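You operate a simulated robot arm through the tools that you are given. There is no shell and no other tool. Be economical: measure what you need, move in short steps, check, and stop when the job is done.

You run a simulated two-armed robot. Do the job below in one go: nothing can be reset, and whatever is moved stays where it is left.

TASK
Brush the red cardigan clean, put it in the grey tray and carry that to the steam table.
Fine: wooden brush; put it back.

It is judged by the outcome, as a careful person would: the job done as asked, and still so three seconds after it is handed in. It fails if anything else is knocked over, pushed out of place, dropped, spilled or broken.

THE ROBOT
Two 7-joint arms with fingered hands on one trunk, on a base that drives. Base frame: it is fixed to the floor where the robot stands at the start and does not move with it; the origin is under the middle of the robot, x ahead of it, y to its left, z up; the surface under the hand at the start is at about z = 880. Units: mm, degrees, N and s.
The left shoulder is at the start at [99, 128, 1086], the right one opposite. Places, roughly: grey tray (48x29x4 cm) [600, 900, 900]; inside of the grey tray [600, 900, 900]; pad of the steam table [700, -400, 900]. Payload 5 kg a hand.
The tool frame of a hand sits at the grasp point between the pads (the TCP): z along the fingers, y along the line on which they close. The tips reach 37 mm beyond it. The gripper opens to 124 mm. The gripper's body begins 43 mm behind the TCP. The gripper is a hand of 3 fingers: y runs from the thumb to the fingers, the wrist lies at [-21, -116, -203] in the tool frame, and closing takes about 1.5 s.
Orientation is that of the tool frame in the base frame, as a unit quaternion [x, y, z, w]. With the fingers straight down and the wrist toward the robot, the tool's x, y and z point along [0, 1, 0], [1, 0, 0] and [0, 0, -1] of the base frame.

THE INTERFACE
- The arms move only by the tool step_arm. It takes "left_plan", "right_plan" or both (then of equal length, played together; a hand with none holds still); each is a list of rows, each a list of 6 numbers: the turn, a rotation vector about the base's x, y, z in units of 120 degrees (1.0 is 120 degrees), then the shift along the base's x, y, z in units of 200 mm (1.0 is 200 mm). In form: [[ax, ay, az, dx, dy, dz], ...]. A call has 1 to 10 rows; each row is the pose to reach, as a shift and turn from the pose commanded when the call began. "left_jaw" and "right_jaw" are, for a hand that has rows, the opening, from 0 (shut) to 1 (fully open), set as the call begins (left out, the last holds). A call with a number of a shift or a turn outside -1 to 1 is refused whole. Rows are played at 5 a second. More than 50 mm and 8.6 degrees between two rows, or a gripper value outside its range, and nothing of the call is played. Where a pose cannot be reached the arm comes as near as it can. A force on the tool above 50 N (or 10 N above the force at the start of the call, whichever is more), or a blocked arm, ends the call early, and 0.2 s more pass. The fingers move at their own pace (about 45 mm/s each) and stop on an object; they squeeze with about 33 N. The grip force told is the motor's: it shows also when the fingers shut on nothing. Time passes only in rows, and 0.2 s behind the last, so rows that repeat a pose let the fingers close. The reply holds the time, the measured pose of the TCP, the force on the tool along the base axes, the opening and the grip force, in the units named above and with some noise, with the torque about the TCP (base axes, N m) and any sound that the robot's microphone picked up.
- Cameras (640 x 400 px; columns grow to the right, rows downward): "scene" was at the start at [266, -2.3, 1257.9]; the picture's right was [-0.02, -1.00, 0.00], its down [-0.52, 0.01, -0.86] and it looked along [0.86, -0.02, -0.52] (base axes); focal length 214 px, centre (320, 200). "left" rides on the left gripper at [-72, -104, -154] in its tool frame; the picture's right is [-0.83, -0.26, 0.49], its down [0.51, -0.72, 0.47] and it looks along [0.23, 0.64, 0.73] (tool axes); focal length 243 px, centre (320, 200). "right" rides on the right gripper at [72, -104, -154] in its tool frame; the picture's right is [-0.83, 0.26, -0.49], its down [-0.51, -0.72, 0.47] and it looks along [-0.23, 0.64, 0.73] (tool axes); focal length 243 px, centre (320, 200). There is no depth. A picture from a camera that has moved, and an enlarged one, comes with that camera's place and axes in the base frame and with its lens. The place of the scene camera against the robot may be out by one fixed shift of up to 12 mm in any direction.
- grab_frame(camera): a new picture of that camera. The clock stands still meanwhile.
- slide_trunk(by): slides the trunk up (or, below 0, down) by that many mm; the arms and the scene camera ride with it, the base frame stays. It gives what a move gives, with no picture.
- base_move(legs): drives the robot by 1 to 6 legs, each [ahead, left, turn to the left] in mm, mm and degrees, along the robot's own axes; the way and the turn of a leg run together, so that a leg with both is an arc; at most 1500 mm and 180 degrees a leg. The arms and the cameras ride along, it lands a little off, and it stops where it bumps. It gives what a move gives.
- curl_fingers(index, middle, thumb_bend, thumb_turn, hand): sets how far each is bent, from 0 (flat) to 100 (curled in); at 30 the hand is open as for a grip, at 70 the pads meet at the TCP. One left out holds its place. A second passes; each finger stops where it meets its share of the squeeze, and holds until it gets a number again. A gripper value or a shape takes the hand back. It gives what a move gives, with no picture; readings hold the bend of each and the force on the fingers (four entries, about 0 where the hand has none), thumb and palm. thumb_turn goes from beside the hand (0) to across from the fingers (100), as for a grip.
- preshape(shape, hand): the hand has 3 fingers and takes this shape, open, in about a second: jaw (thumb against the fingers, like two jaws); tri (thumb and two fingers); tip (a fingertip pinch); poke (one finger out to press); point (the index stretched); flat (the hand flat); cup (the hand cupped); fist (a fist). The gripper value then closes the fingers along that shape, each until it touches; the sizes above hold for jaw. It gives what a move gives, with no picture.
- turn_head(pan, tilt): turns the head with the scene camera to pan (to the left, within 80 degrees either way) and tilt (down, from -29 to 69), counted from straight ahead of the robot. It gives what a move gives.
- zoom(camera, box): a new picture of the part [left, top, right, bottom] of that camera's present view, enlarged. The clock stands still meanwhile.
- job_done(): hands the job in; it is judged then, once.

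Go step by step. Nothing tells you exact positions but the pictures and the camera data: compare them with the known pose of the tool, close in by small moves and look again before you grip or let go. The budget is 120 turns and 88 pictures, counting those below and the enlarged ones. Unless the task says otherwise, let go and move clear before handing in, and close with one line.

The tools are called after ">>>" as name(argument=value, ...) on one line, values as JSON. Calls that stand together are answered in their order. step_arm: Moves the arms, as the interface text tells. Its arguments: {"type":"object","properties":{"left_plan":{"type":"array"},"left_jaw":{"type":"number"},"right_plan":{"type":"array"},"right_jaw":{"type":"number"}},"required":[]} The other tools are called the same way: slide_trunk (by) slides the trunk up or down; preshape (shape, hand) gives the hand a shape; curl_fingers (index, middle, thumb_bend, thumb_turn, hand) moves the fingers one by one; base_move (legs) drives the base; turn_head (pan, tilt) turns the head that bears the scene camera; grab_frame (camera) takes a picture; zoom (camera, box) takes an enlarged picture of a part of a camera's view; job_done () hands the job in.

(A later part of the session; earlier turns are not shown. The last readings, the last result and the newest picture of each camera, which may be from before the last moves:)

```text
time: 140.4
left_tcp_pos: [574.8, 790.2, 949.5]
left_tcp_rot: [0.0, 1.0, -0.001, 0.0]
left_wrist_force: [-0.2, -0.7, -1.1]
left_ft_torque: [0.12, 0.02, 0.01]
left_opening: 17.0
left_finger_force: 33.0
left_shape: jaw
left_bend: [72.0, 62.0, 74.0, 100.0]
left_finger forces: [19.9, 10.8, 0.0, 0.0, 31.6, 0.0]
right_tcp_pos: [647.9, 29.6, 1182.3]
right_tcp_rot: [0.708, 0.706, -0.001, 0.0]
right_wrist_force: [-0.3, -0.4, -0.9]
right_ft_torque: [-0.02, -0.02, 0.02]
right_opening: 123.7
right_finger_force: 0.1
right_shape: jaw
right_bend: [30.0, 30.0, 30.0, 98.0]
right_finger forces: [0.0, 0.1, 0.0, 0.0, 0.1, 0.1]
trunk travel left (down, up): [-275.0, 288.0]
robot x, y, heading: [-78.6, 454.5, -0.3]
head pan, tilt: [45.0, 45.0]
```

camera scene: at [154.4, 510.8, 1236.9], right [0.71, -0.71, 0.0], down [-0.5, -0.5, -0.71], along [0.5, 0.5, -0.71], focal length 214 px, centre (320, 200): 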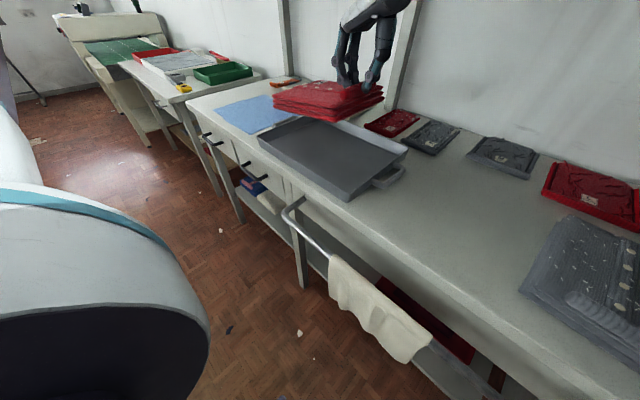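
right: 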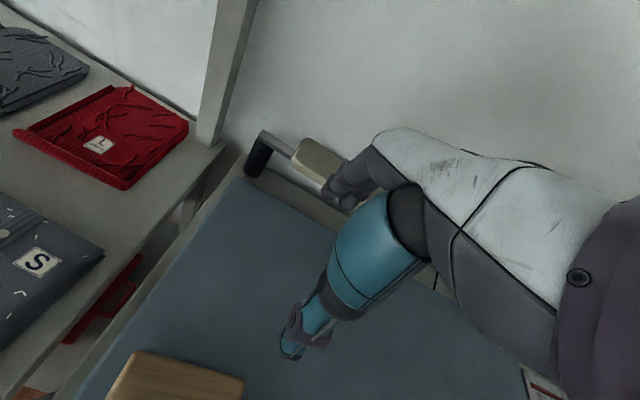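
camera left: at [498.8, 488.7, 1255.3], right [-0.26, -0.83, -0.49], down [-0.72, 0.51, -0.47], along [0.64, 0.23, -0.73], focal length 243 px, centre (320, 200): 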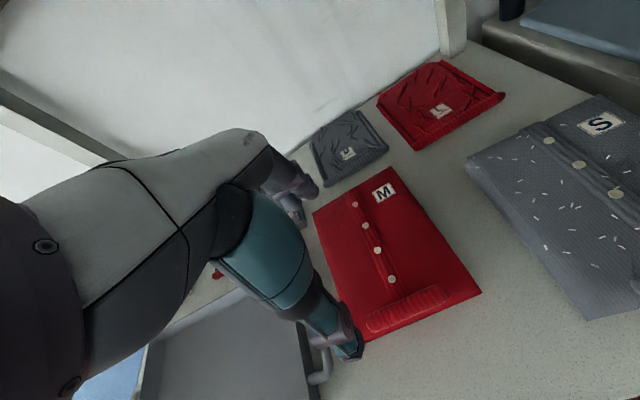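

>>> step_arm(left_plan=[[0, 0, 0, 0, 0, -0.012], [0, 0, 0, 0, 0, -0.02]])

>>> step_arm(left_plan=[[0, 0, 0, 0, 0, 0], [0, 0, 0, 0, 0, 0], [0, 0, 0, 0, 0, 0.01], [0, 0, 0, 0, 0, 0.02], [0, 0, 0, 0, 0, 0.02]], left_jaw=0.6)

>>> step_arm(left_plan=[[0, 0, 0, 0, 0, 0.2], [0, 0, 0, 0, 0, 0.42], [0, 0, 0, 0, 0, 0.65], [0, 0, 0, 0, 0, 0.85]])

>>> zoom(camera="scene", box=[230, 70, 430, 210])

```text
time: 141.1
left_tcp_pos: [575.7, 790.3, 945.5]
left_tcp_rot: [0.0, 1.0, 0.0, 0.0]
left_wrist_force: [0.3, -0.8, -0.1]
left_ft_torque: [0.16, -0.04, 0.02]
left_opening: 17.2
left_finger_force: 33.3
left_shape: jaw
left_bend: [72.0, 62.0, 74.0, 100.0]
left_finger forces: [19.8, 10.8, 0.0, 0.0, 31.6, 0.0]
right_tcp_pos: [649.4, 29.3, 1181.1]
right_tcp_rot: [0.708, 0.707, 0.0, 0.0]
right_wrist_force: [0.2, 0.1, -0.6]
right_ft_torque: [0.04, -0.01, 0.0]
right_opening: 123.9
right_finger_force: 0.1
right_shape: jaw
right_bend: [30.0, 30.0, 30.0, 98.0]
right_finger forces: [0.0, 0.0, 0.0, 0.0, 0.0, 0.0]
trunk travel left (down, up): [-275.0, 288.0]
robot x, y, heading: [-80.4, 453.6, 0.0]
head pan, tilt: [45.0, 45.0]
```

```text
time: 142.2
left_tcp_pos: [576.0, 789.5, 950.7]
left_tcp_rot: [0.001, 1.0, 0.0, 0.0]
left_wrist_force: [0.1, 0.0, -0.6]
left_ft_torque: [0.03, 0.02, 0.0]
left_opening: 73.9
left_finger_force: 0.0
left_shape: jaw
left_bend: [73.0, 41.0, 65.0, 100.0]
left_finger forces: [0.1, 0.0, 0.0, 0.1, 0.0, 0.1]
right_tcp_pos: [648.6, 29.9, 1182.4]
right_tcp_rot: [0.708, 0.706, -0.001, 0.0]
right_wrist_force: [-0.6, -0.1, 0.2]
right_ft_torque: [0.0, 0.01, -0.02]
right_opening: 123.8
right_finger_force: 0.1
right_shape: jaw
right_bend: [30.0, 30.0, 30.0, 98.0]
right_finger forces: [0.1, 0.1, 0.0, 0.1, 0.0, 0.0]
trunk travel left (down, up): [-275.0, 288.0]
robot x, y, heading: [-79.5, 453.4, -0.1]
head pan, tilt: [45.0, 45.0]
```

```text
time: 143.2
left_tcp_pos: [574.5, 790.4, 1122.0]
left_tcp_rot: [0.001, 1.0, 0.0, 0.0]
left_wrist_force: [0.1, -0.4, -0.4]
left_ft_torque: [-0.04, -0.02, 0.0]
left_opening: 74.0
left_finger_force: 0.0
left_shape: jaw
left_bend: [73.0, 41.0, 65.0, 100.0]
left_finger forces: [0.0, 0.0, 0.1, 0.1, 0.0, 0.0]
right_tcp_pos: [648.1, 28.6, 1182.2]
right_tcp_rot: [0.708, 0.707, 0.0, 0.001]
right_wrist_force: [-0.2, -0.7, 0.6]
right_ft_torque: [0.02, -0.03, 0.01]
right_opening: 123.8
right_finger_force: 0.0
right_shape: jaw
right_bend: [30.0, 30.0, 30.0, 98.0]
right_finger forces: [0.0, 0.0, 0.0, 0.1, 0.0, 0.0]
trunk travel left (down, up): [-275.0, 288.0]
robot x, y, heading: [-80.1, 456.5, -0.1]
head pan, tilt: [45.0, 45.0]
```

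```text
2.86 times, centred on (330, 140) of scene
camera zoom: at [153.1, 510.3, 1237.2], right [0.71, -0.71, 0.0], down [-0.5, -0.5, -0.71], along [0.5, 0.5, -0.71], focal length 613 px, centre (291, 371)
```

zoom: 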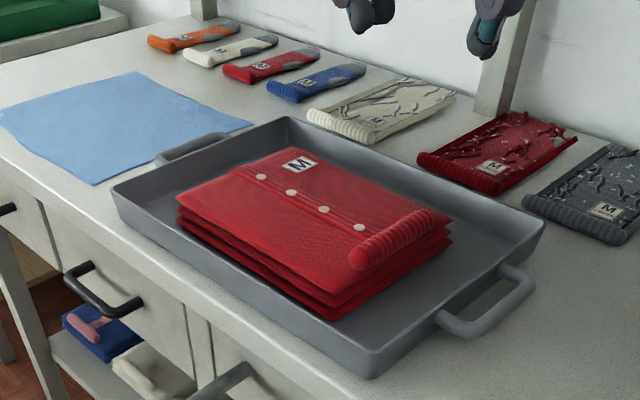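

The cardigan sits nicely in the tray. Before carrying it, I'll restore the small grey jumper I nudged (now about 33 mm too far back), and drive to reach it well.

>>> base_move(legs=[[0, -275, 0], [60, 0, 0]])

>>> step_arm(left_plan=[[0, 0, -0.06, 0.1, 0, 0], [0, 0, -0.12, 0.2, 0, 0], [0, 0, -0.18, 0.3, 0, 0], [0, 0, -0.24, 0.4, 0, 0], [0, 0, -0.3, 0.45, 0, 0], [0, 0, -0.36, 0.45, 0, 0], [0, 0, -0.375, 0.45, 0, 0]])

>>> step_arm(left_plan=[[0, 0, -0.06, 0.1, 0, 0], [0, 0, -0.12, 0.2, 0, 0], [0, 0, -0.18, 0.3, 0, 0], [0, 0, -0.24, 0.38, -0.05, 0], [0, 0, -0.3, 0.38, -0.1, -0.1], [0, 0, -0.36, 0.38, -0.15, -0.2], [0, 0, -0.375, 0.38, -0.15, -0.3]])

>>> grab_frame(camera="left")

```text
time: 146.8
left_tcp_pos: [632.1, 516.8, 1121.8]
left_tcp_rot: [-0.001, 1.0, 0.0, 0.002]
left_wrist_force: [0.1, 0.4, -0.5]
left_ft_torque: [-0.02, 0.0, 0.01]
left_opening: 74.1
left_finger_force: 0.1
left_shape: jaw
left_bend: [73.0, 41.0, 65.0, 100.0]
left_finger forces: [0.0, 0.0, 0.0, 0.0, 0.0, 0.1]
right_tcp_pos: [704.5, -244.4, 1183.5]
right_tcp_rot: [0.707, 0.707, 0.001, 0.002]
right_wrist_force: [-0.4, 0.3, -0.2]
right_ft_torque: [0.01, -0.05, 0.04]
right_opening: 123.7
right_finger_force: 0.1
right_shape: jaw
right_bend: [30.0, 30.0, 30.0, 98.0]
right_finger forces: [0.0, 0.0, 0.0, 0.0, 0.0, 0.0]
trunk travel left (down, up): [-275.0, 288.0]
robot x, y, heading: [-19.9, 175.7, 0.0]
head pan, tilt: [45.0, 45.0]
```

```text
time: 148.4
left_tcp_pos: [723.4, 516.2, 1120.6]
left_tcp_rot: [0.383, 0.924, 0.001, 0.0]
left_wrist_force: [-0.4, -0.4, -0.1]
left_ft_torque: [-0.01, 0.03, -0.03]
left_opening: 74.2
left_finger_force: 0.1
left_shape: jaw
left_bend: [73.0, 41.0, 65.0, 100.0]
left_finger forces: [0.0, 0.0, 0.0, 0.0, 0.0, 0.0]
right_tcp_pos: [709.1, -245.4, 1182.3]
right_tcp_rot: [0.707, 0.707, 0.0, 0.0]
right_wrist_force: [-0.4, 0.5, -0.7]
right_ft_torque: [-0.02, -0.05, 0.01]
right_opening: 123.9
right_finger_force: 0.0
right_shape: jaw
right_bend: [30.0, 30.0, 30.0, 98.0]
right_finger forces: [0.0, 0.1, 0.0, 0.1, 0.1, 0.0]
trunk travel left (down, up): [-275.0, 288.0]
robot x, y, heading: [-23.0, 176.1, -0.0]
head pan, tilt: [45.0, 45.0]
```

```text
time: 150.0
left_tcp_pos: [800.3, 487.2, 1060.2]
left_tcp_rot: [0.707, 0.707, 0.001, 0.0]
left_wrist_force: [-0.5, 0.2, 0.5]
left_ft_torque: [-0.04, 0.01, 0.01]
left_opening: 74.6
left_finger_force: 0.1
left_shape: jaw
left_bend: [73.0, 41.0, 65.0, 100.0]
left_finger forces: [0.0, 0.0, 0.0, 0.0, 0.0, 0.0]
right_tcp_pos: [708.9, -246.0, 1181.5]
right_tcp_rot: [0.708, 0.707, 0.0, 0.0]
right_wrist_force: [0.5, -0.3, -0.1]
right_ft_torque: [0.02, -0.03, 0.03]
right_opening: 123.8
right_finger_force: 0.0
right_shape: jaw
right_bend: [30.0, 30.0, 30.0, 98.0]
right_finger forces: [0.0, 0.0, 0.0, 0.0, 0.0, 0.0]
trunk travel left (down, up): [-275.0, 288.0]
robot x, y, heading: [-14.3, 173.3, -0.1]
head pan, tilt: [45.0, 45.0]
```

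```text
12 pictures are left
camera left: at [697.3, 414.2, 1213.7], right [-0.26, -0.83, -0.49], down [-0.72, 0.51, -0.47], along [0.64, 0.23, -0.73], focal length 243 px, centre (320, 200)
```

left: 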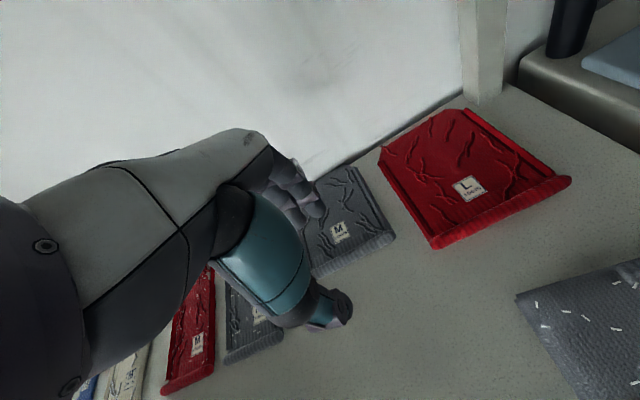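

Both cameras agree the jumper needs to come about 34 mm toward me; its roll is near x≈852. I'll lower the fingers around it, feel for contact, then pinch and slide it back.

>>> step_arm(left_plan=[[0, 0, 0, 0.13, 0.01, -0.15], [0, 0, 0, 0.26, 0.01, -0.3], [0, 0, 0, 0.26, 0.01, -0.45], [0, 0, 0, 0.26, 0.01, -0.55]])

>>> grab_frame(camera="left")

```text
time: 151.0
left_tcp_pos: [853.3, 489.6, 948.2]
left_tcp_rot: [0.706, 0.708, -0.001, 0.0]
left_wrist_force: [0.0, 0.1, -0.4]
left_ft_torque: [0.01, -0.01, 0.02]
left_opening: 74.0
left_finger_force: 0.0
left_shape: jaw
left_bend: [73.0, 41.0, 65.0, 100.0]
left_finger forces: [0.0, 0.0, 0.0, 0.1, 0.1, 0.0]
right_tcp_pos: [709.8, -245.6, 1181.8]
right_tcp_rot: [0.707, 0.707, 0.0, 0.0]
right_wrist_force: [-0.9, -0.1, 0.5]
right_ft_torque: [0.03, 0.0, -0.01]
right_opening: 123.9
right_finger_force: 0.0
right_shape: jaw
right_bend: [30.0, 30.0, 30.0, 98.0]
right_finger forces: [0.1, 0.0, 0.0, 0.0, 0.1, 0.0]
trunk travel left (down, up): [-275.0, 288.0]
robot x, y, heading: [-21.0, 177.1, 0.1]
head pan, tilt: [45.0, 45.0]
```

```text
11 pictures are left
camera left: at [749.4, 416.7, 1102.2], right [-0.26, -0.83, -0.49], down [-0.72, 0.51, -0.47], along [0.64, 0.23, -0.73], focal length 243 px, centre (320, 200)
```

left: 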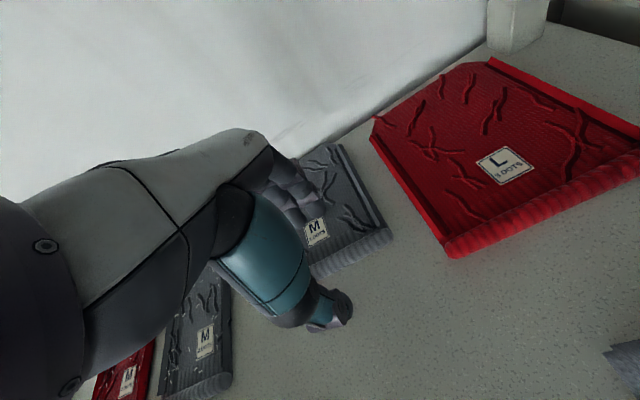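

>>> step_arm(left_plan=[[0, 0, 0, 0, 0, -0.04], [0, 0, 0, 0, 0, -0.07], [0, 0, 0, 0, 0, -0.09], [0, 0, 0, 0, 0, -0.1]])

```text
time: 152.0
left_tcp_pos: [852.2, 489.2, 931.4]
left_tcp_rot: [0.706, 0.708, 0.0, 0.0]
left_wrist_force: [-0.7, 0.1, 0.3]
left_ft_torque: [-0.02, 0.0, 0.03]
left_opening: 74.1
left_finger_force: 0.2
left_shape: jaw
left_bend: [73.0, 41.0, 65.0, 100.0]
left_finger forces: [0.0, 0.0, 0.1, 0.0, 0.0, 0.0]
right_tcp_pos: [707.5, -244.3, 1181.1]
right_tcp_rot: [0.707, 0.707, 0.001, 0.0]
right_wrist_force: [0.1, -0.4, -0.1]
right_ft_torque: [-0.01, -0.03, 0.02]
right_opening: 123.5
right_finger_force: 0.0
right_shape: jaw
right_bend: [30.0, 30.0, 30.0, 98.0]
right_finger forces: [0.0, 0.0, 0.0, 0.1, 0.0, 0.0]
trunk travel left (down, up): [-275.0, 288.0]
robot x, y, heading: [-18.2, 176.1, -0.3]
head pan, tilt: [45.0, 45.0]
```

>>> step_arm(left_plan=[[0, 0, 0, 0, 0, -0.012], [0, 0, 0, 0, 0, -0.024]])

>>> step_arm(left_plan=[[0, 0, 0, 0, 0, 0], [0, 0, 0, 0, 0, 0], [0, 0, 0, 0, 0, 0], [0, 0, 0, 0, 0, 0], [0, 0, 0, 0, 0, 0], [0, 0, 0, 0, 0, 0]], left_jaw=0)

```text
time: 152.6
left_tcp_pos: [851.9, 488.8, 926.0]
left_tcp_rot: [0.706, 0.708, 0.0, 0.0]
left_wrist_force: [-0.7, 0.0, -0.3]
left_ft_torque: [-0.02, -0.04, 0.03]
left_opening: 73.8
left_finger_force: 0.0
left_shape: jaw
left_bend: [73.0, 41.0, 65.0, 100.0]
left_finger forces: [0.0, 0.0, 0.0, 0.0, 0.1, 0.1]
right_tcp_pos: [707.7, -245.6, 1181.7]
right_tcp_rot: [0.707, 0.708, 0.0, 0.0]
right_wrist_force: [-0.1, -0.9, 0.7]
right_ft_torque: [0.0, -0.03, -0.03]
right_opening: 123.8
right_finger_force: 0.1
right_shape: jaw
right_bend: [30.0, 30.0, 30.0, 98.0]
right_finger forces: [0.1, 0.0, 0.1, 0.0, 0.0, 0.1]
trunk travel left (down, up): [-275.0, 288.0]
robot x, y, heading: [-18.0, 179.2, 0.0]
head pan, tilt: [45.0, 45.0]
```

```text
time: 154.0
left_tcp_pos: [852.8, 489.8, 925.5]
left_tcp_rot: [0.706, 0.708, 0.0, 0.0]
left_wrist_force: [0.3, 0.0, -0.3]
left_ft_torque: [-0.02, -0.01, 0.0]
left_opening: 0.1
left_finger_force: 33.3
left_shape: jaw
left_bend: [70.0, 70.0, 56.0, 100.0]
left_finger forces: [0.1, 0.0, 0.1, 0.0, 0.0, 0.0]
right_tcp_pos: [707.6, -246.2, 1181.9]
right_tcp_rot: [0.707, 0.708, 0.001, 0.001]
right_wrist_force: [0.3, 0.5, -0.4]
right_ft_torque: [-0.02, -0.01, -0.01]
right_opening: 123.9
right_finger_force: 0.0
right_shape: jaw
right_bend: [30.0, 30.0, 30.0, 98.0]
right_finger forces: [0.0, 0.0, 0.0, 0.1, 0.0, 0.0]
trunk travel left (down, up): [-275.0, 288.0]
robot x, y, heading: [-22.7, 177.8, 0.1]
head pan, tilt: [45.0, 45.0]
```

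The fingers closed above it, so it's thinner than thought. I'll reopen and go lower by feel.

>>> step_arm(left_plan=[[0, 0, 0, 0, 0, 0.03], [0, 0, 0, 0, 0, 0.03], [0, 0, 0, 0, 0, 0.03], [0, 0, 0, 0, 0, 0.03], [0, 0, 0, 0, 0, 0.02], [0, 0, 0, 0, 0, 0], [0, 0, 0, 0, 0, -0.015], [0, 0, 0, 0, 0, -0.03]], left_jaw=0.6)

>>> step_arm(left_plan=[[0, 0, 0, 0, 0, -0.01], [0, 0, 0, 0, 0, -0.02], [0, 0, 0, 0, 0, -0.025]])

```text
time: 155.8
left_tcp_pos: [851.6, 488.6, 919.5]
left_tcp_rot: [0.707, 0.707, 0.0, 0.0]
left_wrist_force: [-0.2, -1.1, -0.3]
left_ft_torque: [0.01, 0.0, 0.01]
left_opening: 74.1
left_finger_force: 0.0
left_shape: jaw
left_bend: [73.0, 41.0, 65.0, 100.0]
left_finger forces: [0.1, 0.0, 0.0, 0.1, 0.0, 0.0]
right_tcp_pos: [708.8, -245.3, 1182.2]
right_tcp_rot: [0.707, 0.707, 0.0, 0.001]
right_wrist_force: [0.1, 0.3, 0.2]
right_ft_torque: [0.02, -0.04, 0.0]
right_opening: 123.5
right_finger_force: 0.0
right_shape: jaw
right_bend: [30.0, 30.0, 30.0, 98.0]
right_finger forces: [0.0, 0.0, 0.1, 0.1, 0.1, 0.1]
trunk travel left (down, up): [-275.0, 288.0]
robot x, y, heading: [-18.5, 180.9, -0.1]
head pan, tilt: [45.0, 45.0]
```

```text
time: 156.6
left_tcp_pos: [852.4, 488.6, 914.3]
left_tcp_rot: [0.707, 0.708, -0.001, 0.0]
left_wrist_force: [0.0, -0.6, -0.4]
left_ft_torque: [0.01, -0.01, -0.01]
left_opening: 73.9
left_finger_force: 0.1
left_shape: jaw
left_bend: [73.0, 41.0, 65.0, 100.0]
left_finger forces: [0.0, 0.0, 0.1, 0.0, 0.0, 0.0]
right_tcp_pos: [707.2, -246.1, 1182.7]
right_tcp_rot: [0.707, 0.707, 0.0, 0.001]
right_wrist_force: [0.3, 0.8, 0.0]
right_ft_torque: [0.0, -0.03, -0.05]
right_opening: 123.8
right_finger_force: 0.1
right_shape: jaw
right_bend: [30.0, 30.0, 30.0, 98.0]
right_finger forces: [0.1, 0.0, 0.1, 0.0, 0.0, 0.0]
trunk travel left (down, up): [-275.0, 288.0]
robot x, y, heading: [-24.1, 177.8, 0.0]
head pan, tilt: [45.0, 45.0]
```

>>> step_arm(left_plan=[[0, 0, 0, 0, 0, -0.012], [0, 0, 0, 0, 0, -0.024], [0, 0, 0, 0, 0, -0.036]])

>>> zoom(camera="left", box=[240, 140, 440, 340])

```text
time: 157.4
left_tcp_pos: [850.2, 488.3, 907.5]
left_tcp_rot: [0.707, 0.707, 0.0, 0.0]
left_wrist_force: [-0.2, 0.7, -0.8]
left_ft_torque: [0.02, 0.01, -0.01]
left_opening: 74.2
left_finger_force: 0.1
left_shape: jaw
left_bend: [73.0, 41.0, 65.0, 100.0]
left_finger forces: [0.0, 0.1, 0.0, 0.1, 0.1, 0.0]
right_tcp_pos: [708.7, -245.0, 1181.3]
right_tcp_rot: [0.707, 0.707, 0.001, -0.001]
right_wrist_force: [0.3, -1.0, -0.3]
right_ft_torque: [0.01, 0.02, -0.02]
right_opening: 123.7
right_finger_force: 0.0
right_shape: jaw
right_bend: [30.0, 30.0, 30.0, 98.0]
right_finger forces: [0.1, 0.1, 0.1, 0.0, 0.0, 0.0]
trunk travel left (down, up): [-275.0, 288.0]
robot x, y, heading: [-20.7, 176.5, 0.1]
head pan, tilt: [45.0, 45.0]
```

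```text
2.00 times, centred on (340, 240) of left
camera zoom: at [747.9, 415.7, 1061.2], right [-0.26, -0.83, -0.49], down [-0.72, 0.51, -0.47], along [0.64, 0.23, -0.73], focal length 485 px, centre (280, 120)
```

zoom: 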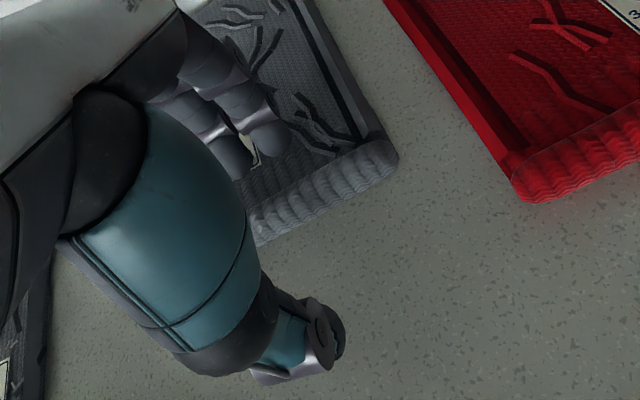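

>>> step_arm(left_plan=[[0, 0, 0, 0.04, 0, 0], [0, 0, 0, 0.04, 0, -0.012], [0, 0, 0, 0.04, 0, -0.024], [0, 0, 0, 0.04, 0, -0.034]])

>>> step_arm(left_plan=[[0, 0, 0, 0, 0, 0], [0, 0, 0, 0, 0, 0], [0, 0, 0, 0, 0, 0], [0, 0, 0, 0, 0, 0], [0, 0, 0, 0, 0, 0], [0, 0, 0, 0, 0, 0]], left_jaw=0)

```text
time: 158.4
left_tcp_pos: [859.2, 488.7, 903.8]
left_tcp_rot: [0.706, 0.709, 0.002, 0.0]
left_wrist_force: [1.0, 1.4, 13.6]
left_ft_torque: [0.05, -0.72, 0.05]
left_opening: 74.5
left_finger_force: 0.1
left_shape: jaw
left_bend: [73.0, 40.0, 65.0, 100.0]
left_finger forces: [7.4, 6.4, 0.1, 0.0, 0.1, 0.1]
right_tcp_pos: [706.7, -246.9, 1182.6]
right_tcp_rot: [0.707, 0.707, 0.001, 0.001]
right_wrist_force: [0.3, 0.3, 1.0]
right_ft_torque: [0.03, 0.01, -0.01]
right_opening: 123.8
right_finger_force: 0.0
right_shape: jaw
right_bend: [30.0, 30.0, 30.0, 98.0]
right_finger forces: [0.0, 0.0, 0.0, 0.1, 0.0, 0.0]
trunk travel left (down, up): [-275.0, 288.0]
robot x, y, heading: [-19.1, 177.4, 0.3]
head pan, tilt: [45.0, 45.0]
```

```text
time: 159.8
left_tcp_pos: [856.5, 487.0, 903.9]
left_tcp_rot: [0.707, 0.707, 0.001, 0.0]
left_wrist_force: [-14.1, -1.4, 21.1]
left_ft_torque: [-0.14, 0.03, 0.02]
left_opening: 17.1
left_finger_force: 33.3
left_shape: jaw
left_bend: [75.0, 50.0, 61.0, 100.0]
left_finger forces: [23.3, 6.8, 0.1, 0.0, 38.2, 0.0]
right_tcp_pos: [703.5, -246.2, 1185.4]
right_tcp_rot: [0.707, 0.707, 0.002, 0.0]
right_wrist_force: [-1.0, 0.2, -0.8]
right_ft_torque: [0.03, -0.01, -0.01]
right_opening: 123.8
right_finger_force: 0.0
right_shape: jaw
right_bend: [30.0, 30.0, 30.0, 98.0]
right_finger forces: [0.0, 0.1, 0.0, 0.0, 0.0, 0.1]
trunk travel left (down, up): [-275.0, 288.0]
robot x, y, heading: [-17.5, 175.3, 0.2]
head pan, tilt: [45.0, 45.0]
```

Gripped (17 mm). I'll ease up and slide the jumper back 34 mm.

>>> step_arm(left_plan=[[0, 0, 0, 0, 0, 0.02], [0, 0, 0, -0.05, 0, 0.02], [0, 0, 0, -0.1, 0, 0.02], [0, 0, 0, -0.15, 0, 0.02], [0, 0, 0, -0.175, 0, 0.02], [0, 0, 0, -0.175, 0, 0.01]])

>>> step_arm(left_plan=[[0, 0, 0, 0, 0, 0], [0, 0, 0, 0, 0, 0], [0, 0, 0, 0, 0, 0], [0, 0, 0, 0, 0, 0.1], [0, 0, 0, 0, 0, 0.3], [0, 0, 0, -0.1, 0, 0.5], [0, 0, 0, -0.2, 0, 0.7], [0, 0, 0, -0.35, 0, 0.85]], left_jaw=0.7)

>>> turn_head(pan=30, tilt=40)

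>>> grab_frame(camera="scene")

```text
time: 161.2
left_tcp_pos: [823.0, 488.0, 904.7]
left_tcp_rot: [0.706, 0.708, 0.001, 0.001]
left_wrist_force: [2.7, 1.4, 9.2]
left_ft_torque: [-0.04, -0.36, 0.06]
left_opening: 17.7
left_finger_force: 33.5
left_shape: jaw
left_bend: [74.0, 49.0, 60.0, 100.0]
left_finger forces: [27.9, 9.4, 0.1, 0.1, 28.4, 0.0]
right_tcp_pos: [706.8, -246.5, 1183.9]
right_tcp_rot: [0.707, 0.707, 0.001, 0.001]
right_wrist_force: [-0.4, -0.6, -0.9]
right_ft_torque: [0.0, -0.04, -0.04]
right_opening: 123.7
right_finger_force: 0.1
right_shape: jaw
right_bend: [30.0, 30.0, 30.0, 98.0]
right_finger forces: [0.0, 0.0, 0.1, 0.1, 0.1, 0.0]
trunk travel left (down, up): [-275.0, 288.0]
robot x, y, heading: [-19.7, 175.1, 0.3]
head pan, tilt: [45.0, 45.0]
```

```text
time: 163.0
left_tcp_pos: [750.4, 488.6, 1075.1]
left_tcp_rot: [0.708, 0.707, 0.001, 0.0]
left_wrist_force: [0.5, -0.7, -0.1]
left_ft_torque: [0.0, -0.03, -0.01]
left_opening: 86.8
left_finger_force: 0.1
left_shape: jaw
left_bend: [27.0, 37.0, 59.0, 99.0]
left_finger forces: [0.0, 0.0, 0.0, 0.1, 0.0, 0.1]
right_tcp_pos: [705.2, -246.0, 1183.6]
right_tcp_rot: [0.707, 0.707, 0.0, 0.001]
right_wrist_force: [-0.5, 0.0, 0.4]
right_ft_torque: [-0.01, -0.05, 0.0]
right_opening: 123.8
right_finger_force: 0.0
right_shape: jaw
right_bend: [30.0, 30.0, 30.0, 98.0]
right_finger forces: [0.0, 0.0, 0.0, 0.0, 0.0, 0.1]
trunk travel left (down, up): [-275.0, 288.0]
robot x, y, heading: [-23.4, 178.9, -0.0]
head pan, tilt: [45.0, 45.0]
```

```text
time: 163.8
left_tcp_pos: [755.2, 490.0, 1072.7]
left_tcp_rot: [0.706, 0.708, 0.0, 0.0]
left_wrist_force: [0.5, 0.4, -0.2]
left_ft_torque: [-0.01, 0.04, -0.02]
left_opening: 86.7
left_finger_force: 0.1
left_shape: jaw
left_bend: [27.0, 37.0, 59.0, 99.0]
left_finger forces: [0.1, 0.0, 0.0, 0.1, 0.0, 0.1]
right_tcp_pos: [708.3, -245.8, 1181.6]
right_tcp_rot: [0.707, 0.707, 0.0, 0.0]
right_wrist_force: [0.0, 0.6, -0.4]
right_ft_torque: [-0.02, -0.01, 0.07]
right_opening: 123.9
right_finger_force: 0.2
right_shape: jaw
right_bend: [30.0, 30.0, 30.0, 98.0]
right_finger forces: [0.0, 0.0, 0.0, 0.1, 0.0, 0.0]
trunk travel left (down, up): [-275.0, 288.0]
robot x, y, heading: [-21.8, 175.4, -0.0]
head pan, tilt: [30.0, 40.0]
```

```text
9 pictures are left
camera scene: at [229.5, 219.8, 1244.0], right [0.5, -0.86, 0.0], down [-0.56, -0.32, -0.77], along [0.66, 0.38, -0.64], focal length 214 px, centre (320, 200)
```

scene: 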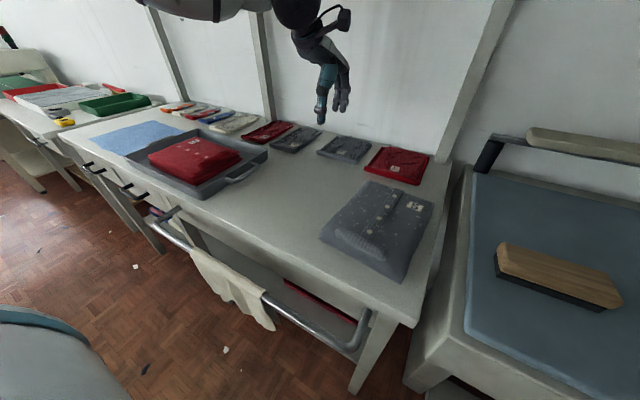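

The jumper is back in line. Now I'll drive in front of the tray and look at its handles.

>>> step_arm(left_plan=[[0, 0, 0, -0.2, 0, 0.05], [0, 0, 0, -0.4, 0, 0.1], [0, 0, 0, -0.5, 0, 0.1]], right_plan=[[0, 0, 0, -0.1, 0, 0], [0, 0, 0, -0.2, 0, 0], [0, 0, 0, -0.25, 0, 0]], left_jaw=0.6, right_jaw=0.6)

>>> base_move(legs=[[-60, 0, 0], [0, 722, 0]])

>>> turn_head(pan=0, tilt=45)

>>> zoom(camera="scene", box=[170, 80, 470, 270])

```text
time: 164.6
left_tcp_pos: [655.2, 489.6, 1093.0]
left_tcp_rot: [0.706, 0.708, -0.001, 0.0]
left_wrist_force: [0.2, -0.6, -0.3]
left_ft_torque: [0.0, -0.02, 0.02]
left_opening: 75.1
left_finger_force: 0.1
left_shape: jaw
left_bend: [73.0, 41.0, 64.0, 100.0]
left_finger forces: [0.0, 0.0, 0.1, 0.0, 0.0, 0.0]
right_tcp_pos: [658.3, -244.2, 1183.1]
right_tcp_rot: [0.707, 0.707, 0.0, 0.0]
right_wrist_force: [0.3, 0.7, -0.1]
right_ft_torque: [-0.03, -0.01, 0.01]
right_opening: 74.6
right_finger_force: 0.1
right_shape: jaw
right_bend: [73.0, 41.0, 64.0, 100.0]
right_finger forces: [0.0, 0.0, 0.0, 0.0, 0.0, 0.0]
trunk travel left (down, up): [-275.0, 288.0]
robot x, y, heading: [-19.8, 178.5, 0.3]
head pan, tilt: [30.0, 40.0]
```

```text
time: 171.9
left_tcp_pos: [589.1, 1206.5, 1092.4]
left_tcp_rot: [0.704, 0.71, 0.0, 0.0]
left_wrist_force: [0.2, 0.3, -0.1]
left_ft_torque: [-0.01, 0.0, 0.0]
left_opening: 74.7
left_finger_force: 0.0
left_shape: jaw
left_bend: [73.0, 41.0, 64.0, 100.0]
left_finger forces: [0.1, 0.0, 0.0, 0.0, 0.0, 0.0]
right_tcp_pos: [599.3, 472.0, 1182.4]
right_tcp_rot: [0.704, 0.71, 0.0, 0.0]
right_wrist_force: [-0.6, 0.3, 0.2]
right_ft_torque: [-0.03, 0.0, -0.03]
right_opening: 74.6
right_finger_force: 0.0
right_shape: jaw
right_bend: [73.0, 41.0, 64.0, 100.0]
right_finger forces: [0.0, 0.0, 0.1, 0.0, 0.1, 0.1]
trunk travel left (down, up): [-275.0, 288.0]
robot x, y, heading: [-82.8, 887.7, 0.7]
head pan, tilt: [30.0, 40.0]
```

```text
time: 172.8
left_tcp_pos: [589.2, 1207.3, 1092.8]
left_tcp_rot: [0.704, 0.71, 0.0, 0.001]
left_wrist_force: [-0.4, -0.4, 0.3]
left_ft_torque: [0.01, -0.02, 0.01]
left_opening: 74.8
left_finger_force: 0.0
left_shape: jaw
left_bend: [73.0, 41.0, 64.0, 100.0]
left_finger forces: [0.0, 0.0, 0.0, 0.0, 0.0, 0.0]
right_tcp_pos: [598.0, 472.6, 1184.1]
right_tcp_rot: [0.705, 0.71, 0.0, 0.0]
right_wrist_force: [0.8, 0.0, -0.6]
right_ft_torque: [0.04, -0.01, -0.01]
right_opening: 74.5
right_finger_force: 0.0
right_shape: jaw
right_bend: [73.0, 41.0, 64.0, 100.0]
right_finger forces: [0.1, 0.1, 0.0, 0.0, 0.1, 0.0]
trunk travel left (down, up): [-275.0, 288.0]
robot x, y, heading: [-84.0, 888.0, 0.6]
head pan, tilt: [0.0, 45.0]
```

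```text
2.11 times, centred on (320, 175) of scene
camera zoom: at [173.3, 891.2, 1236.9], right [0.01, -1.0, 0.0], down [-0.71, -0.01, -0.71], along [0.71, 0.01, -0.71], focal length 452 px, centre (320, 253)
```

zoom: 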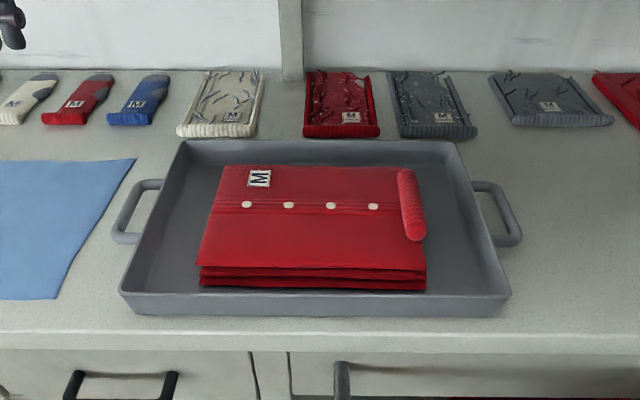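

The tray is centred near [598, 899]; the handle bars are at y≈669 and y≈1129, z≈885, with about a 20 mm gap to the wall. I'll turn both hands to close across the bars, thumbs inward, and hover above them.

>>> step_arm(left_plan=[[0, 0, 0.0625, 0, -0.03, -0.03], [0, 0, 0.125, 0, -0.06, -0.06], [0, 0, 0.1875, 0, -0.09, -0.1], [0, 0, 0.25, 0.01, -0.12, -0.14], [0, 0, 0.3125, 0.02, -0.15, -0.17], [0, 0, 0.375, 0.025, -0.19, -0.2]], right_plan=[[0, 0, -0.0625, 0, 0.08, -0.07], [0, 0, -0.125, 0, 0.16, -0.15], [0, 0, -0.1875, 0, 0.25, -0.22], [0, 0, -0.25, 0, 0.33, -0.3], [0, 0, -0.3125, 0, 0.42, -0.37], [0, 0, -0.3775, 0, 0.5, -0.45]], left_jaw=0.26, right_jaw=0.26)

>>> step_arm(left_plan=[[0, 0, 0.0625, 0, -0.03, -0.04], [0, 0, 0.125, 0, -0.06, -0.08], [0, 0, 0.1875, 0, -0.09, -0.12], [0, 0, 0.25, 0.01, -0.12, -0.17], [0, 0, 0.3125, 0.02, -0.15, -0.22], [0, 0, 0.37, 0.02, -0.19, -0.3], [0, 0, 0.37, 0.02, -0.19, -0.3]], right_plan=[[0, 0, -0.0625, 0, 0.08, -0.08], [0, 0, -0.125, 0, 0.16, -0.16], [0, 0, -0.1875, 0, 0.24, -0.24], [0, 0, -0.25, 0, 0.32, -0.32], [0, 0, -0.3125, 0, 0.4, -0.41], [0, 0, -0.3775, 0, 0.475, -0.5], [0, 0, -0.3775, 0, 0.475, -0.5]])

>>> zoom(camera="scene", box=[170, 80, 470, 270])

```text
time: 174.2
left_tcp_pos: [593.5, 1168.4, 1050.8]
left_tcp_rot: [0.377, 0.926, 0.0, 0.0]
left_wrist_force: [-0.6, 0.9, -0.2]
left_ft_torque: [0.05, 0.02, -0.03]
left_opening: 32.5
left_finger_force: 0.1
left_shape: jaw
left_bend: [73.0, 56.0, 74.0, 100.0]
left_finger forces: [0.1, 0.2, 0.0, 0.0, 0.1, 0.1]
right_tcp_pos: [600.4, 571.4, 1092.0]
right_tcp_rot: [0.924, 0.383, 0.0, -0.001]
right_wrist_force: [-0.2, 0.0, -0.7]
right_ft_torque: [0.04, 0.01, -0.03]
right_opening: 32.6
right_finger_force: 0.1
right_shape: jaw
right_bend: [73.0, 56.0, 74.0, 100.0]
right_finger forces: [0.0, 0.0, 0.1, 0.0, 0.0, 0.0]
trunk travel left (down, up): [-275.0, 288.0]
robot x, y, heading: [-83.8, 888.4, 0.6]
head pan, tilt: [0.0, 45.0]
```

```text
time: 175.8
left_tcp_pos: [597.4, 1130.4, 992.2]
left_tcp_rot: [0.0, 1.0, -0.001, 0.001]
left_wrist_force: [0.8, 0.0, 0.0]
left_ft_torque: [0.01, -0.03, -0.01]
left_opening: 32.5
left_finger_force: 0.0
left_shape: jaw
left_bend: [73.0, 56.0, 74.0, 100.0]
left_finger forces: [0.2, 0.1, 0.1, 0.0, 0.0, 0.1]
right_tcp_pos: [597.1, 667.5, 993.7]
right_tcp_rot: [1.0, -0.002, 0.001, 0.0]
right_wrist_force: [-0.4, 0.0, 0.2]
right_ft_torque: [0.02, -0.03, 0.01]
right_opening: 32.8
right_finger_force: 0.0
right_shape: jaw
right_bend: [73.0, 56.0, 74.0, 100.0]
right_finger forces: [0.0, 0.0, 0.0, 0.0, 0.0, 0.1]
trunk travel left (down, up): [-275.0, 288.0]
robot x, y, heading: [-83.2, 888.8, 0.5]
head pan, tilt: [0.0, 45.0]
```

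```text
2.11 times, centred on (320, 175) of scene
camera zoom: at [172.0, 890.7, 1237.3], right [0.01, -1.0, 0.0], down [-0.71, -0.01, -0.71], along [0.71, 0.01, -0.71], focal length 452 px, centre (320, 253)
```

zoom: 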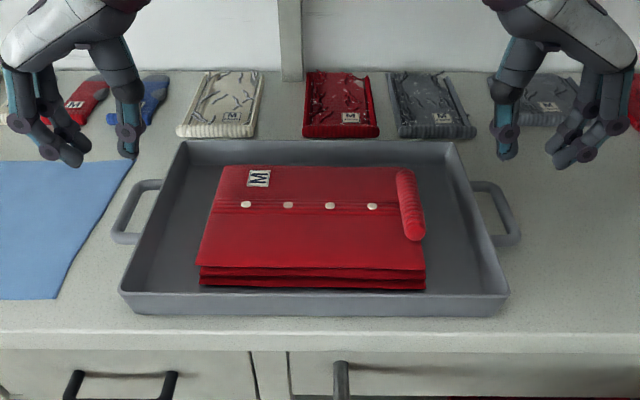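

Thumb positions suggest the left hand should shift about 8 mm outward. I'll lower both to just above the rim and check again.

>>> step_arm(left_plan=[[0, 0, 0, 0, 0.02, -0.08], [0, 0, 0, 0, 0.04, -0.17], [0, 0, 0, 0, 0.042, -0.22]], right_plan=[[0, 0, 0, 0, 0, -0.08], [0, 0, 0, 0, 0.004, -0.17], [0, 0, 0, 0, 0.005, -0.225]])

>>> zoom(camera="scene", box=[200, 100, 440, 230])

```text
time: 176.6
left_tcp_pos: [596.9, 1140.2, 947.7]
left_tcp_rot: [-0.001, 1.0, 0.0, 0.0]
left_wrist_force: [0.7, 0.2, -0.2]
left_ft_torque: [0.0, 0.02, 0.0]
left_opening: 32.7
left_finger_force: 0.0
left_shape: jaw
left_bend: [73.0, 56.0, 74.0, 100.0]
left_finger forces: [0.1, 0.0, 0.0, 0.0, 0.0, 0.0]
right_tcp_pos: [597.9, 668.4, 947.1]
right_tcp_rot: [1.0, 0.0, -0.001, 0.0]
right_wrist_force: [-0.5, -0.5, -0.2]
right_ft_torque: [0.02, 0.01, 0.0]
right_opening: 32.3
right_finger_force: 0.1
right_shape: jaw
right_bend: [73.0, 56.0, 74.0, 100.0]
right_finger forces: [0.0, 0.1, 0.0, 0.1, 0.1, 0.0]
trunk travel left (down, up): [-275.0, 288.0]
robot x, y, heading: [-85.4, 890.6, 0.4]
head pan, tilt: [0.0, 45.0]
```

```text
2.67 times, centred on (320, 165) of scene
camera zoom: at [173.8, 891.2, 1236.8], right [0.01, -1.0, 0.0], down [-0.71, -0.01, -0.71], along [0.71, 0.01, -0.71], focal length 572 px, centre (320, 293)
```

zoom: 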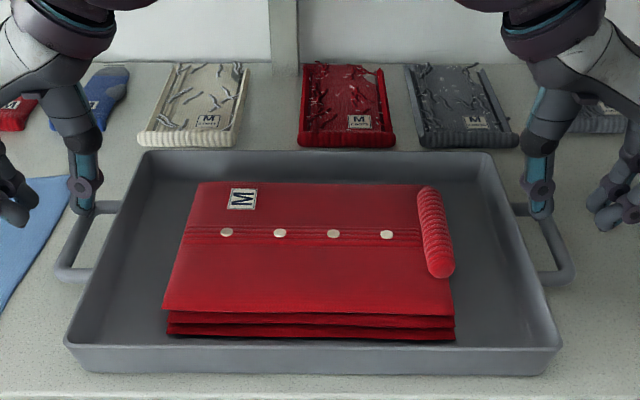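

The gap is about 30 mm, and the left thumb would catch the bar. I'll move the left hand back in by 11 mm and the right in by 4 mm, then lower carefully.

>>> step_arm(left_plan=[[0, 0, 0, 0, -0.057, 0], [0, 0, 0, 0, -0.057, -0.08], [0, 0, 0, 0, -0.057, -0.14]], right_plan=[[0, 0, 0, 0, 0.02, 0], [0, 0, 0, 0, 0.02, -0.08], [0, 0, 0, 0, 0.02, -0.14]])

>>> zoom(camera="scene", box=[200, 100, 440, 230])

```text
time: 177.4
left_tcp_pos: [597.6, 1127.2, 920.8]
left_tcp_rot: [0.0, 1.0, 0.0, 0.0]
left_wrist_force: [0.6, 3.3, 1.4]
left_ft_torque: [0.0, -0.02, 0.03]
left_opening: 31.8
left_finger_force: 0.0
left_shape: jaw
left_bend: [73.0, 56.0, 75.0, 100.0]
left_finger forces: [0.0, 0.1, 0.0, 0.0, 4.2, 0.1]
right_tcp_pos: [598.0, 672.4, 920.5]
right_tcp_rot: [1.0, -0.001, 0.001, -0.001]
right_wrist_force: [0.9, -2.5, 1.1]
right_ft_torque: [-0.04, -0.01, -0.02]
right_opening: 31.7
right_finger_force: 0.1
right_shape: jaw
right_bend: [73.0, 56.0, 75.0, 100.0]
right_finger forces: [0.0, 0.1, 0.1, 0.1, 3.1, 0.1]
trunk travel left (down, up): [-275.0, 288.0]
robot x, y, heading: [-82.8, 890.1, 0.8]
head pan, tilt: [0.0, 45.0]
```

```text
2.67 times, centred on (320, 165) of scene
camera zoom: at [173.1, 891.3, 1237.0], right [0.01, -1.0, 0.0], down [-0.71, -0.01, -0.71], along [0.71, 0.01, -0.71], focal length 572 px, centre (320, 293)
```

zoom: 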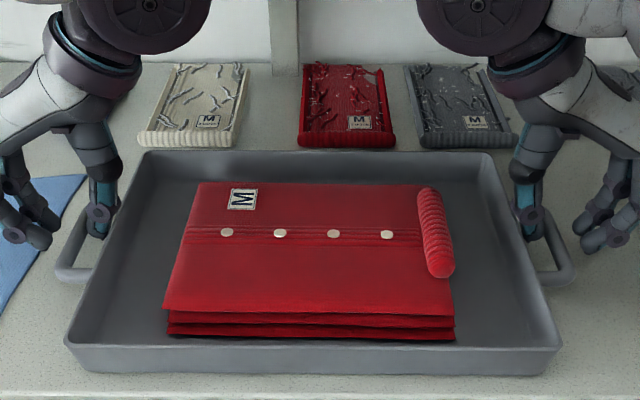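

The thumbs are in the gaps, just brushing the tray walls. I'll move each outward 4 mm and go down a bit more.

>>> step_arm(left_plan=[[0, 0, 0, 0, 0.022, 0], [0, 0, 0, 0, 0.022, -0.03], [0, 0, 0, 0, 0.022, -0.06]], right_plan=[[0, 0, 0, 0, -0.02, 0], [0, 0, 0, 0, -0.02, -0.03], [0, 0, 0, 0, -0.02, -0.06]])

```text
time: 178.2
left_tcp_pos: [595.9, 1132.2, 912.0]
left_tcp_rot: [-0.001, 1.0, 0.001, 0.004]
left_wrist_force: [3.4, 3.5, 16.3]
left_ft_torque: [-0.59, -0.06, 0.09]
left_opening: 31.0
left_finger_force: 0.1
left_shape: jaw
left_bend: [73.0, 56.0, 76.0, 100.0]
left_finger forces: [0.0, 0.0, 0.1, 0.1, 22.4, 0.1]
right_tcp_pos: [596.2, 668.5, 911.9]
right_tcp_rot: [1.0, -0.001, 0.003, 0.0]
right_wrist_force: [3.3, -4.6, 26.0]
right_ft_torque: [1.02, -0.07, -0.15]
right_opening: 31.2
right_finger_force: 0.1
right_shape: jaw
right_bend: [73.0, 56.0, 76.0, 100.0]
right_finger forces: [0.1, 0.0, 0.0, 0.1, 30.3, 0.0]
trunk travel left (down, up): [-275.0, 288.0]
robot x, y, heading: [-83.7, 888.7, 0.4]
head pan, tilt: [0.0, 45.0]
```

The tips are now below the bar tops. I'll ease up 4 mm and close gently to see whether both bars are pinched.

>>> step_arm(left_plan=[[0, 0, 0, 0, 0, 0.02], [0, 0, 0, 0, 0, 0.02], [0, 0, 0, 0, 0, 0.02], [0, 0, 0, 0, 0, 0.02], [0, 0, 0, 0, 0, 0.02], [0, 0, 0, 0, 0, 0.02]], right_plan=[[0, 0, 0, 0, 0, 0.02], [0, 0, 0, 0, 0, 0.02], [0, 0, 0, 0, 0, 0.02], [0, 0, 0, 0, 0, 0.02], [0, 0, 0, 0, 0, 0.02], [0, 0, 0, 0, 0, 0.02]], left_jaw=0, right_jaw=0)

```text
time: 179.6
left_tcp_pos: [597.5, 1132.2, 911.9]
left_tcp_rot: [0.001, 1.0, 0.0, 0.0]
left_wrist_force: [-0.5, -1.4, 0.1]
left_ft_torque: [-0.05, 0.03, -0.03]
left_opening: 9.6
left_finger_force: 32.8
left_shape: jaw
left_bend: [70.0, 70.0, 75.0, 100.0]
left_finger forces: [18.6, 9.3, 0.0, 0.0, 30.2, 0.0]
right_tcp_pos: [598.0, 668.5, 911.2]
right_tcp_rot: [1.0, -0.001, 0.001, 0.0]
right_wrist_force: [-2.6, 2.2, 4.6]
right_ft_torque: [0.41, 0.08, 0.0]
right_opening: 9.0
right_finger_force: 33.7
right_shape: jaw
right_bend: [70.0, 70.0, 75.0, 100.0]
right_finger forces: [18.7, 9.3, 0.1, 0.0, 39.2, 0.0]
trunk travel left (down, up): [-275.0, 288.0]
robot x, y, heading: [-86.3, 887.1, 0.5]
head pan, tilt: [0.0, 45.0]
```

Both hands hold about 10 mm — the bars. I'll lift 20 mm together and check the loads.

>>> step_arm(left_plan=[[0, 0, 0, 0, 0, 0.025], [0, 0, 0, 0, 0, 0.05], [0, 0, 0, 0, 0, 0.075], [0, 0, 0, 0, 0, 0.1]], right_plan=[[0, 0, 0, 0, 0, 0.025], [0, 0, 0, 0, 0, 0.05], [0, 0, 0, 0, 0, 0.075], [0, 0, 0, 0, 0, 0.1]])

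>>> zoom(camera="scene", box=[200, 100, 440, 230])

```text
time: 180.6
left_tcp_pos: [598.8, 1131.3, 931.8]
left_tcp_rot: [0.0, 1.0, 0.0, 0.001]
left_wrist_force: [0.1, -4.2, -3.3]
left_ft_torque: [-0.08, -0.09, 0.0]
left_opening: 9.7
left_finger_force: 33.5
left_shape: jaw
left_bend: [70.0, 70.0, 75.0, 100.0]
left_finger forces: [18.4, 9.1, 0.1, 0.0, 31.4, 0.0]
right_tcp_pos: [598.2, 668.8, 931.3]
right_tcp_rot: [1.0, -0.001, 0.0, 0.0]
right_wrist_force: [0.4, 3.7, -2.4]
right_ft_torque: [0.21, -0.02, 0.03]
right_opening: 9.2
right_finger_force: 32.8
right_shape: jaw
right_bend: [70.0, 70.0, 75.0, 100.0]
right_finger forces: [18.6, 9.1, 0.1, 0.0, 35.8, 0.0]
trunk travel left (down, up): [-275.0, 288.0]
robot x, y, heading: [-84.4, 890.9, 0.6]
head pan, tilt: [0.0, 45.0]
```

```text
2.67 times, centred on (320, 165) of scene
camera zoom: at [173.5, 891.3, 1236.9], right [0.01, -1.0, 0.0], down [-0.71, -0.01, -0.71], along [0.71, 0.01, -0.71], focal length 572 px, centre (320, 293)
```

zoom: 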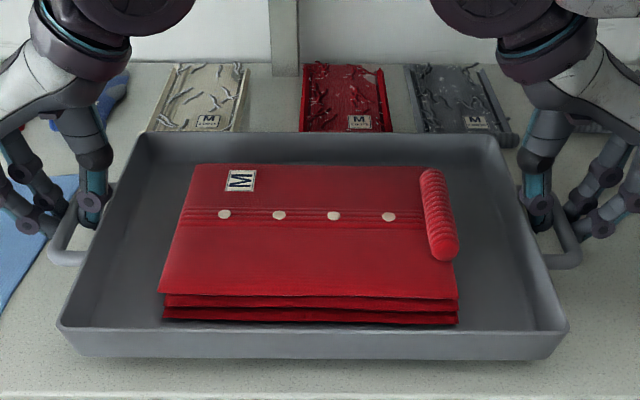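

The tray lifts level with the cardigan in it. I'll raise the trunk for clearance, then drive right in stages to the steam table.

>>> slide_trunk(by=110)

>>> base_move(legs=[[0, -650, -0.5]])

>>> base_move(legs=[[0, -640, 0]])

```text
time: 182.0
left_tcp_pos: [598.9, 1132.1, 1041.3]
left_tcp_rot: [0.001, 1.0, 0.0, -0.001]
left_wrist_force: [0.6, -2.2, -4.0]
left_ft_torque: [-0.05, -0.04, 0.04]
left_opening: 10.1
left_finger_force: 33.1
left_shape: jaw
left_bend: [70.0, 70.0, 75.0, 100.0]
left_finger forces: [19.1, 9.6, 0.0, 0.1, 31.1, 0.0]
right_tcp_pos: [600.5, 668.8, 1040.3]
right_tcp_rot: [1.0, -0.001, -0.001, 0.0]
right_wrist_force: [0.5, 2.1, -2.9]
right_ft_torque: [0.16, -0.04, 0.03]
right_opening: 9.0
right_finger_force: 32.7
right_shape: jaw
right_bend: [70.0, 70.0, 75.0, 100.0]
right_finger forces: [19.1, 9.6, 0.1, 0.0, 36.1, 0.0]
trunk travel left (down, up): [-385.0, 178.0]
robot x, y, heading: [-81.5, 889.3, 0.7]
head pan, tilt: [0.0, 45.0]
```

```text
time: 188.2
left_tcp_pos: [603.0, 482.7, 1042.5]
left_tcp_rot: [0.004, 1.0, -0.001, 0.001]
left_wrist_force: [-0.2, -1.6, -3.3]
left_ft_torque: [-0.09, -0.03, 0.0]
left_opening: 9.9
left_finger_force: 32.4
left_shape: jaw
left_bend: [70.0, 70.0, 75.0, 100.0]
left_finger forces: [19.0, 9.6, 0.0, 0.0, 31.0, 0.0]
right_tcp_pos: [601.5, 19.1, 1042.0]
right_tcp_rot: [1.0, -0.003, 0.0, 0.0]
right_wrist_force: [0.8, 2.4, -3.3]
right_ft_torque: [0.21, -0.06, 0.01]
right_opening: 9.1
right_finger_force: 33.3
right_shape: jaw
right_bend: [70.0, 70.0, 75.0, 100.0]
right_finger forces: [18.9, 9.5, 0.0, 0.0, 36.2, 0.0]
trunk travel left (down, up): [-385.0, 178.0]
robot x, y, heading: [-82.8, 244.8, 0.1]
head pan, tilt: [0.0, 45.0]
```

```text
time: 194.2
left_tcp_pos: [605.7, -153.2, 1042.0]
left_tcp_rot: [0.006, 1.0, 0.0, 0.0]
left_wrist_force: [0.6, -2.0, -2.8]
left_ft_torque: [-0.07, -0.05, 0.01]
left_opening: 9.8
left_finger_force: 33.4
left_shape: jaw
left_bend: [70.0, 70.0, 75.0, 100.0]
left_finger forces: [19.2, 9.7, 0.0, 0.0, 31.0, 0.0]
right_tcp_pos: [600.9, -619.6, 1041.7]
right_tcp_rot: [1.0, -0.004, 0.0, 0.0]
right_wrist_force: [0.2, 1.9, -2.3]
right_ft_torque: [0.17, -0.04, 0.02]
right_opening: 9.5
right_finger_force: 32.7
right_shape: jaw
right_bend: [70.0, 70.0, 75.0, 100.0]
right_finger forces: [19.1, 9.6, 0.1, 0.0, 36.2, 0.0]
trunk travel left (down, up): [-385.0, 178.0]
robot x, y, heading: [-74.5, -388.3, -0.1]
head pan, tilt: [0.0, 45.0]
```

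The tray is at y≈-386. I'll drive forward about 97 mm and 15 mm right, then look.

>>> base_move(legs=[[97, -15, 0]])

>>> grab_frame(camera="scene")

```text
time: 195.3
left_tcp_pos: [699.5, -168.6, 1043.6]
left_tcp_rot: [0.005, 1.0, 0.0, 0.001]
left_wrist_force: [-0.2, -1.2, -3.0]
left_ft_torque: [-0.07, -0.04, -0.03]
left_opening: 9.6
left_finger_force: 32.9
left_shape: jaw
left_bend: [70.0, 70.0, 75.0, 100.0]
left_finger forces: [19.3, 9.9, 0.0, 0.1, 30.9, 0.1]
right_tcp_pos: [697.0, -632.1, 1043.7]
right_tcp_rot: [1.0, -0.005, 0.001, 0.0]
right_wrist_force: [0.4, 1.8, -2.6]
right_ft_torque: [0.15, -0.08, -0.02]
right_opening: 9.4
right_finger_force: 33.3
right_shape: jaw
right_bend: [70.0, 70.0, 75.0, 100.0]
right_finger forces: [19.5, 9.8, 0.0, 0.0, 36.3, 0.0]
trunk travel left (down, up): [-385.0, 178.0]
robot x, y, heading: [18.5, -406.5, 0.0]
head pan, tilt: [0.0, 45.0]
```

```text
3 pictures are left
camera scene: at [246.1, -405.6, 1348.6], right [0.0, -1.0, 0.0], down [-0.71, 0.0, -0.71], along [0.71, 0.0, -0.71], focal length 214 px, centre (320, 200)
```

scene: 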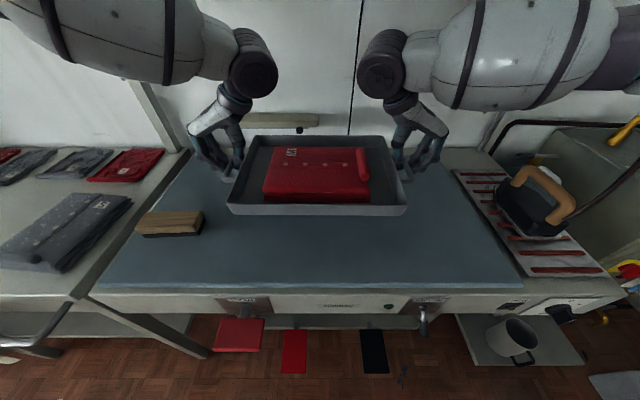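

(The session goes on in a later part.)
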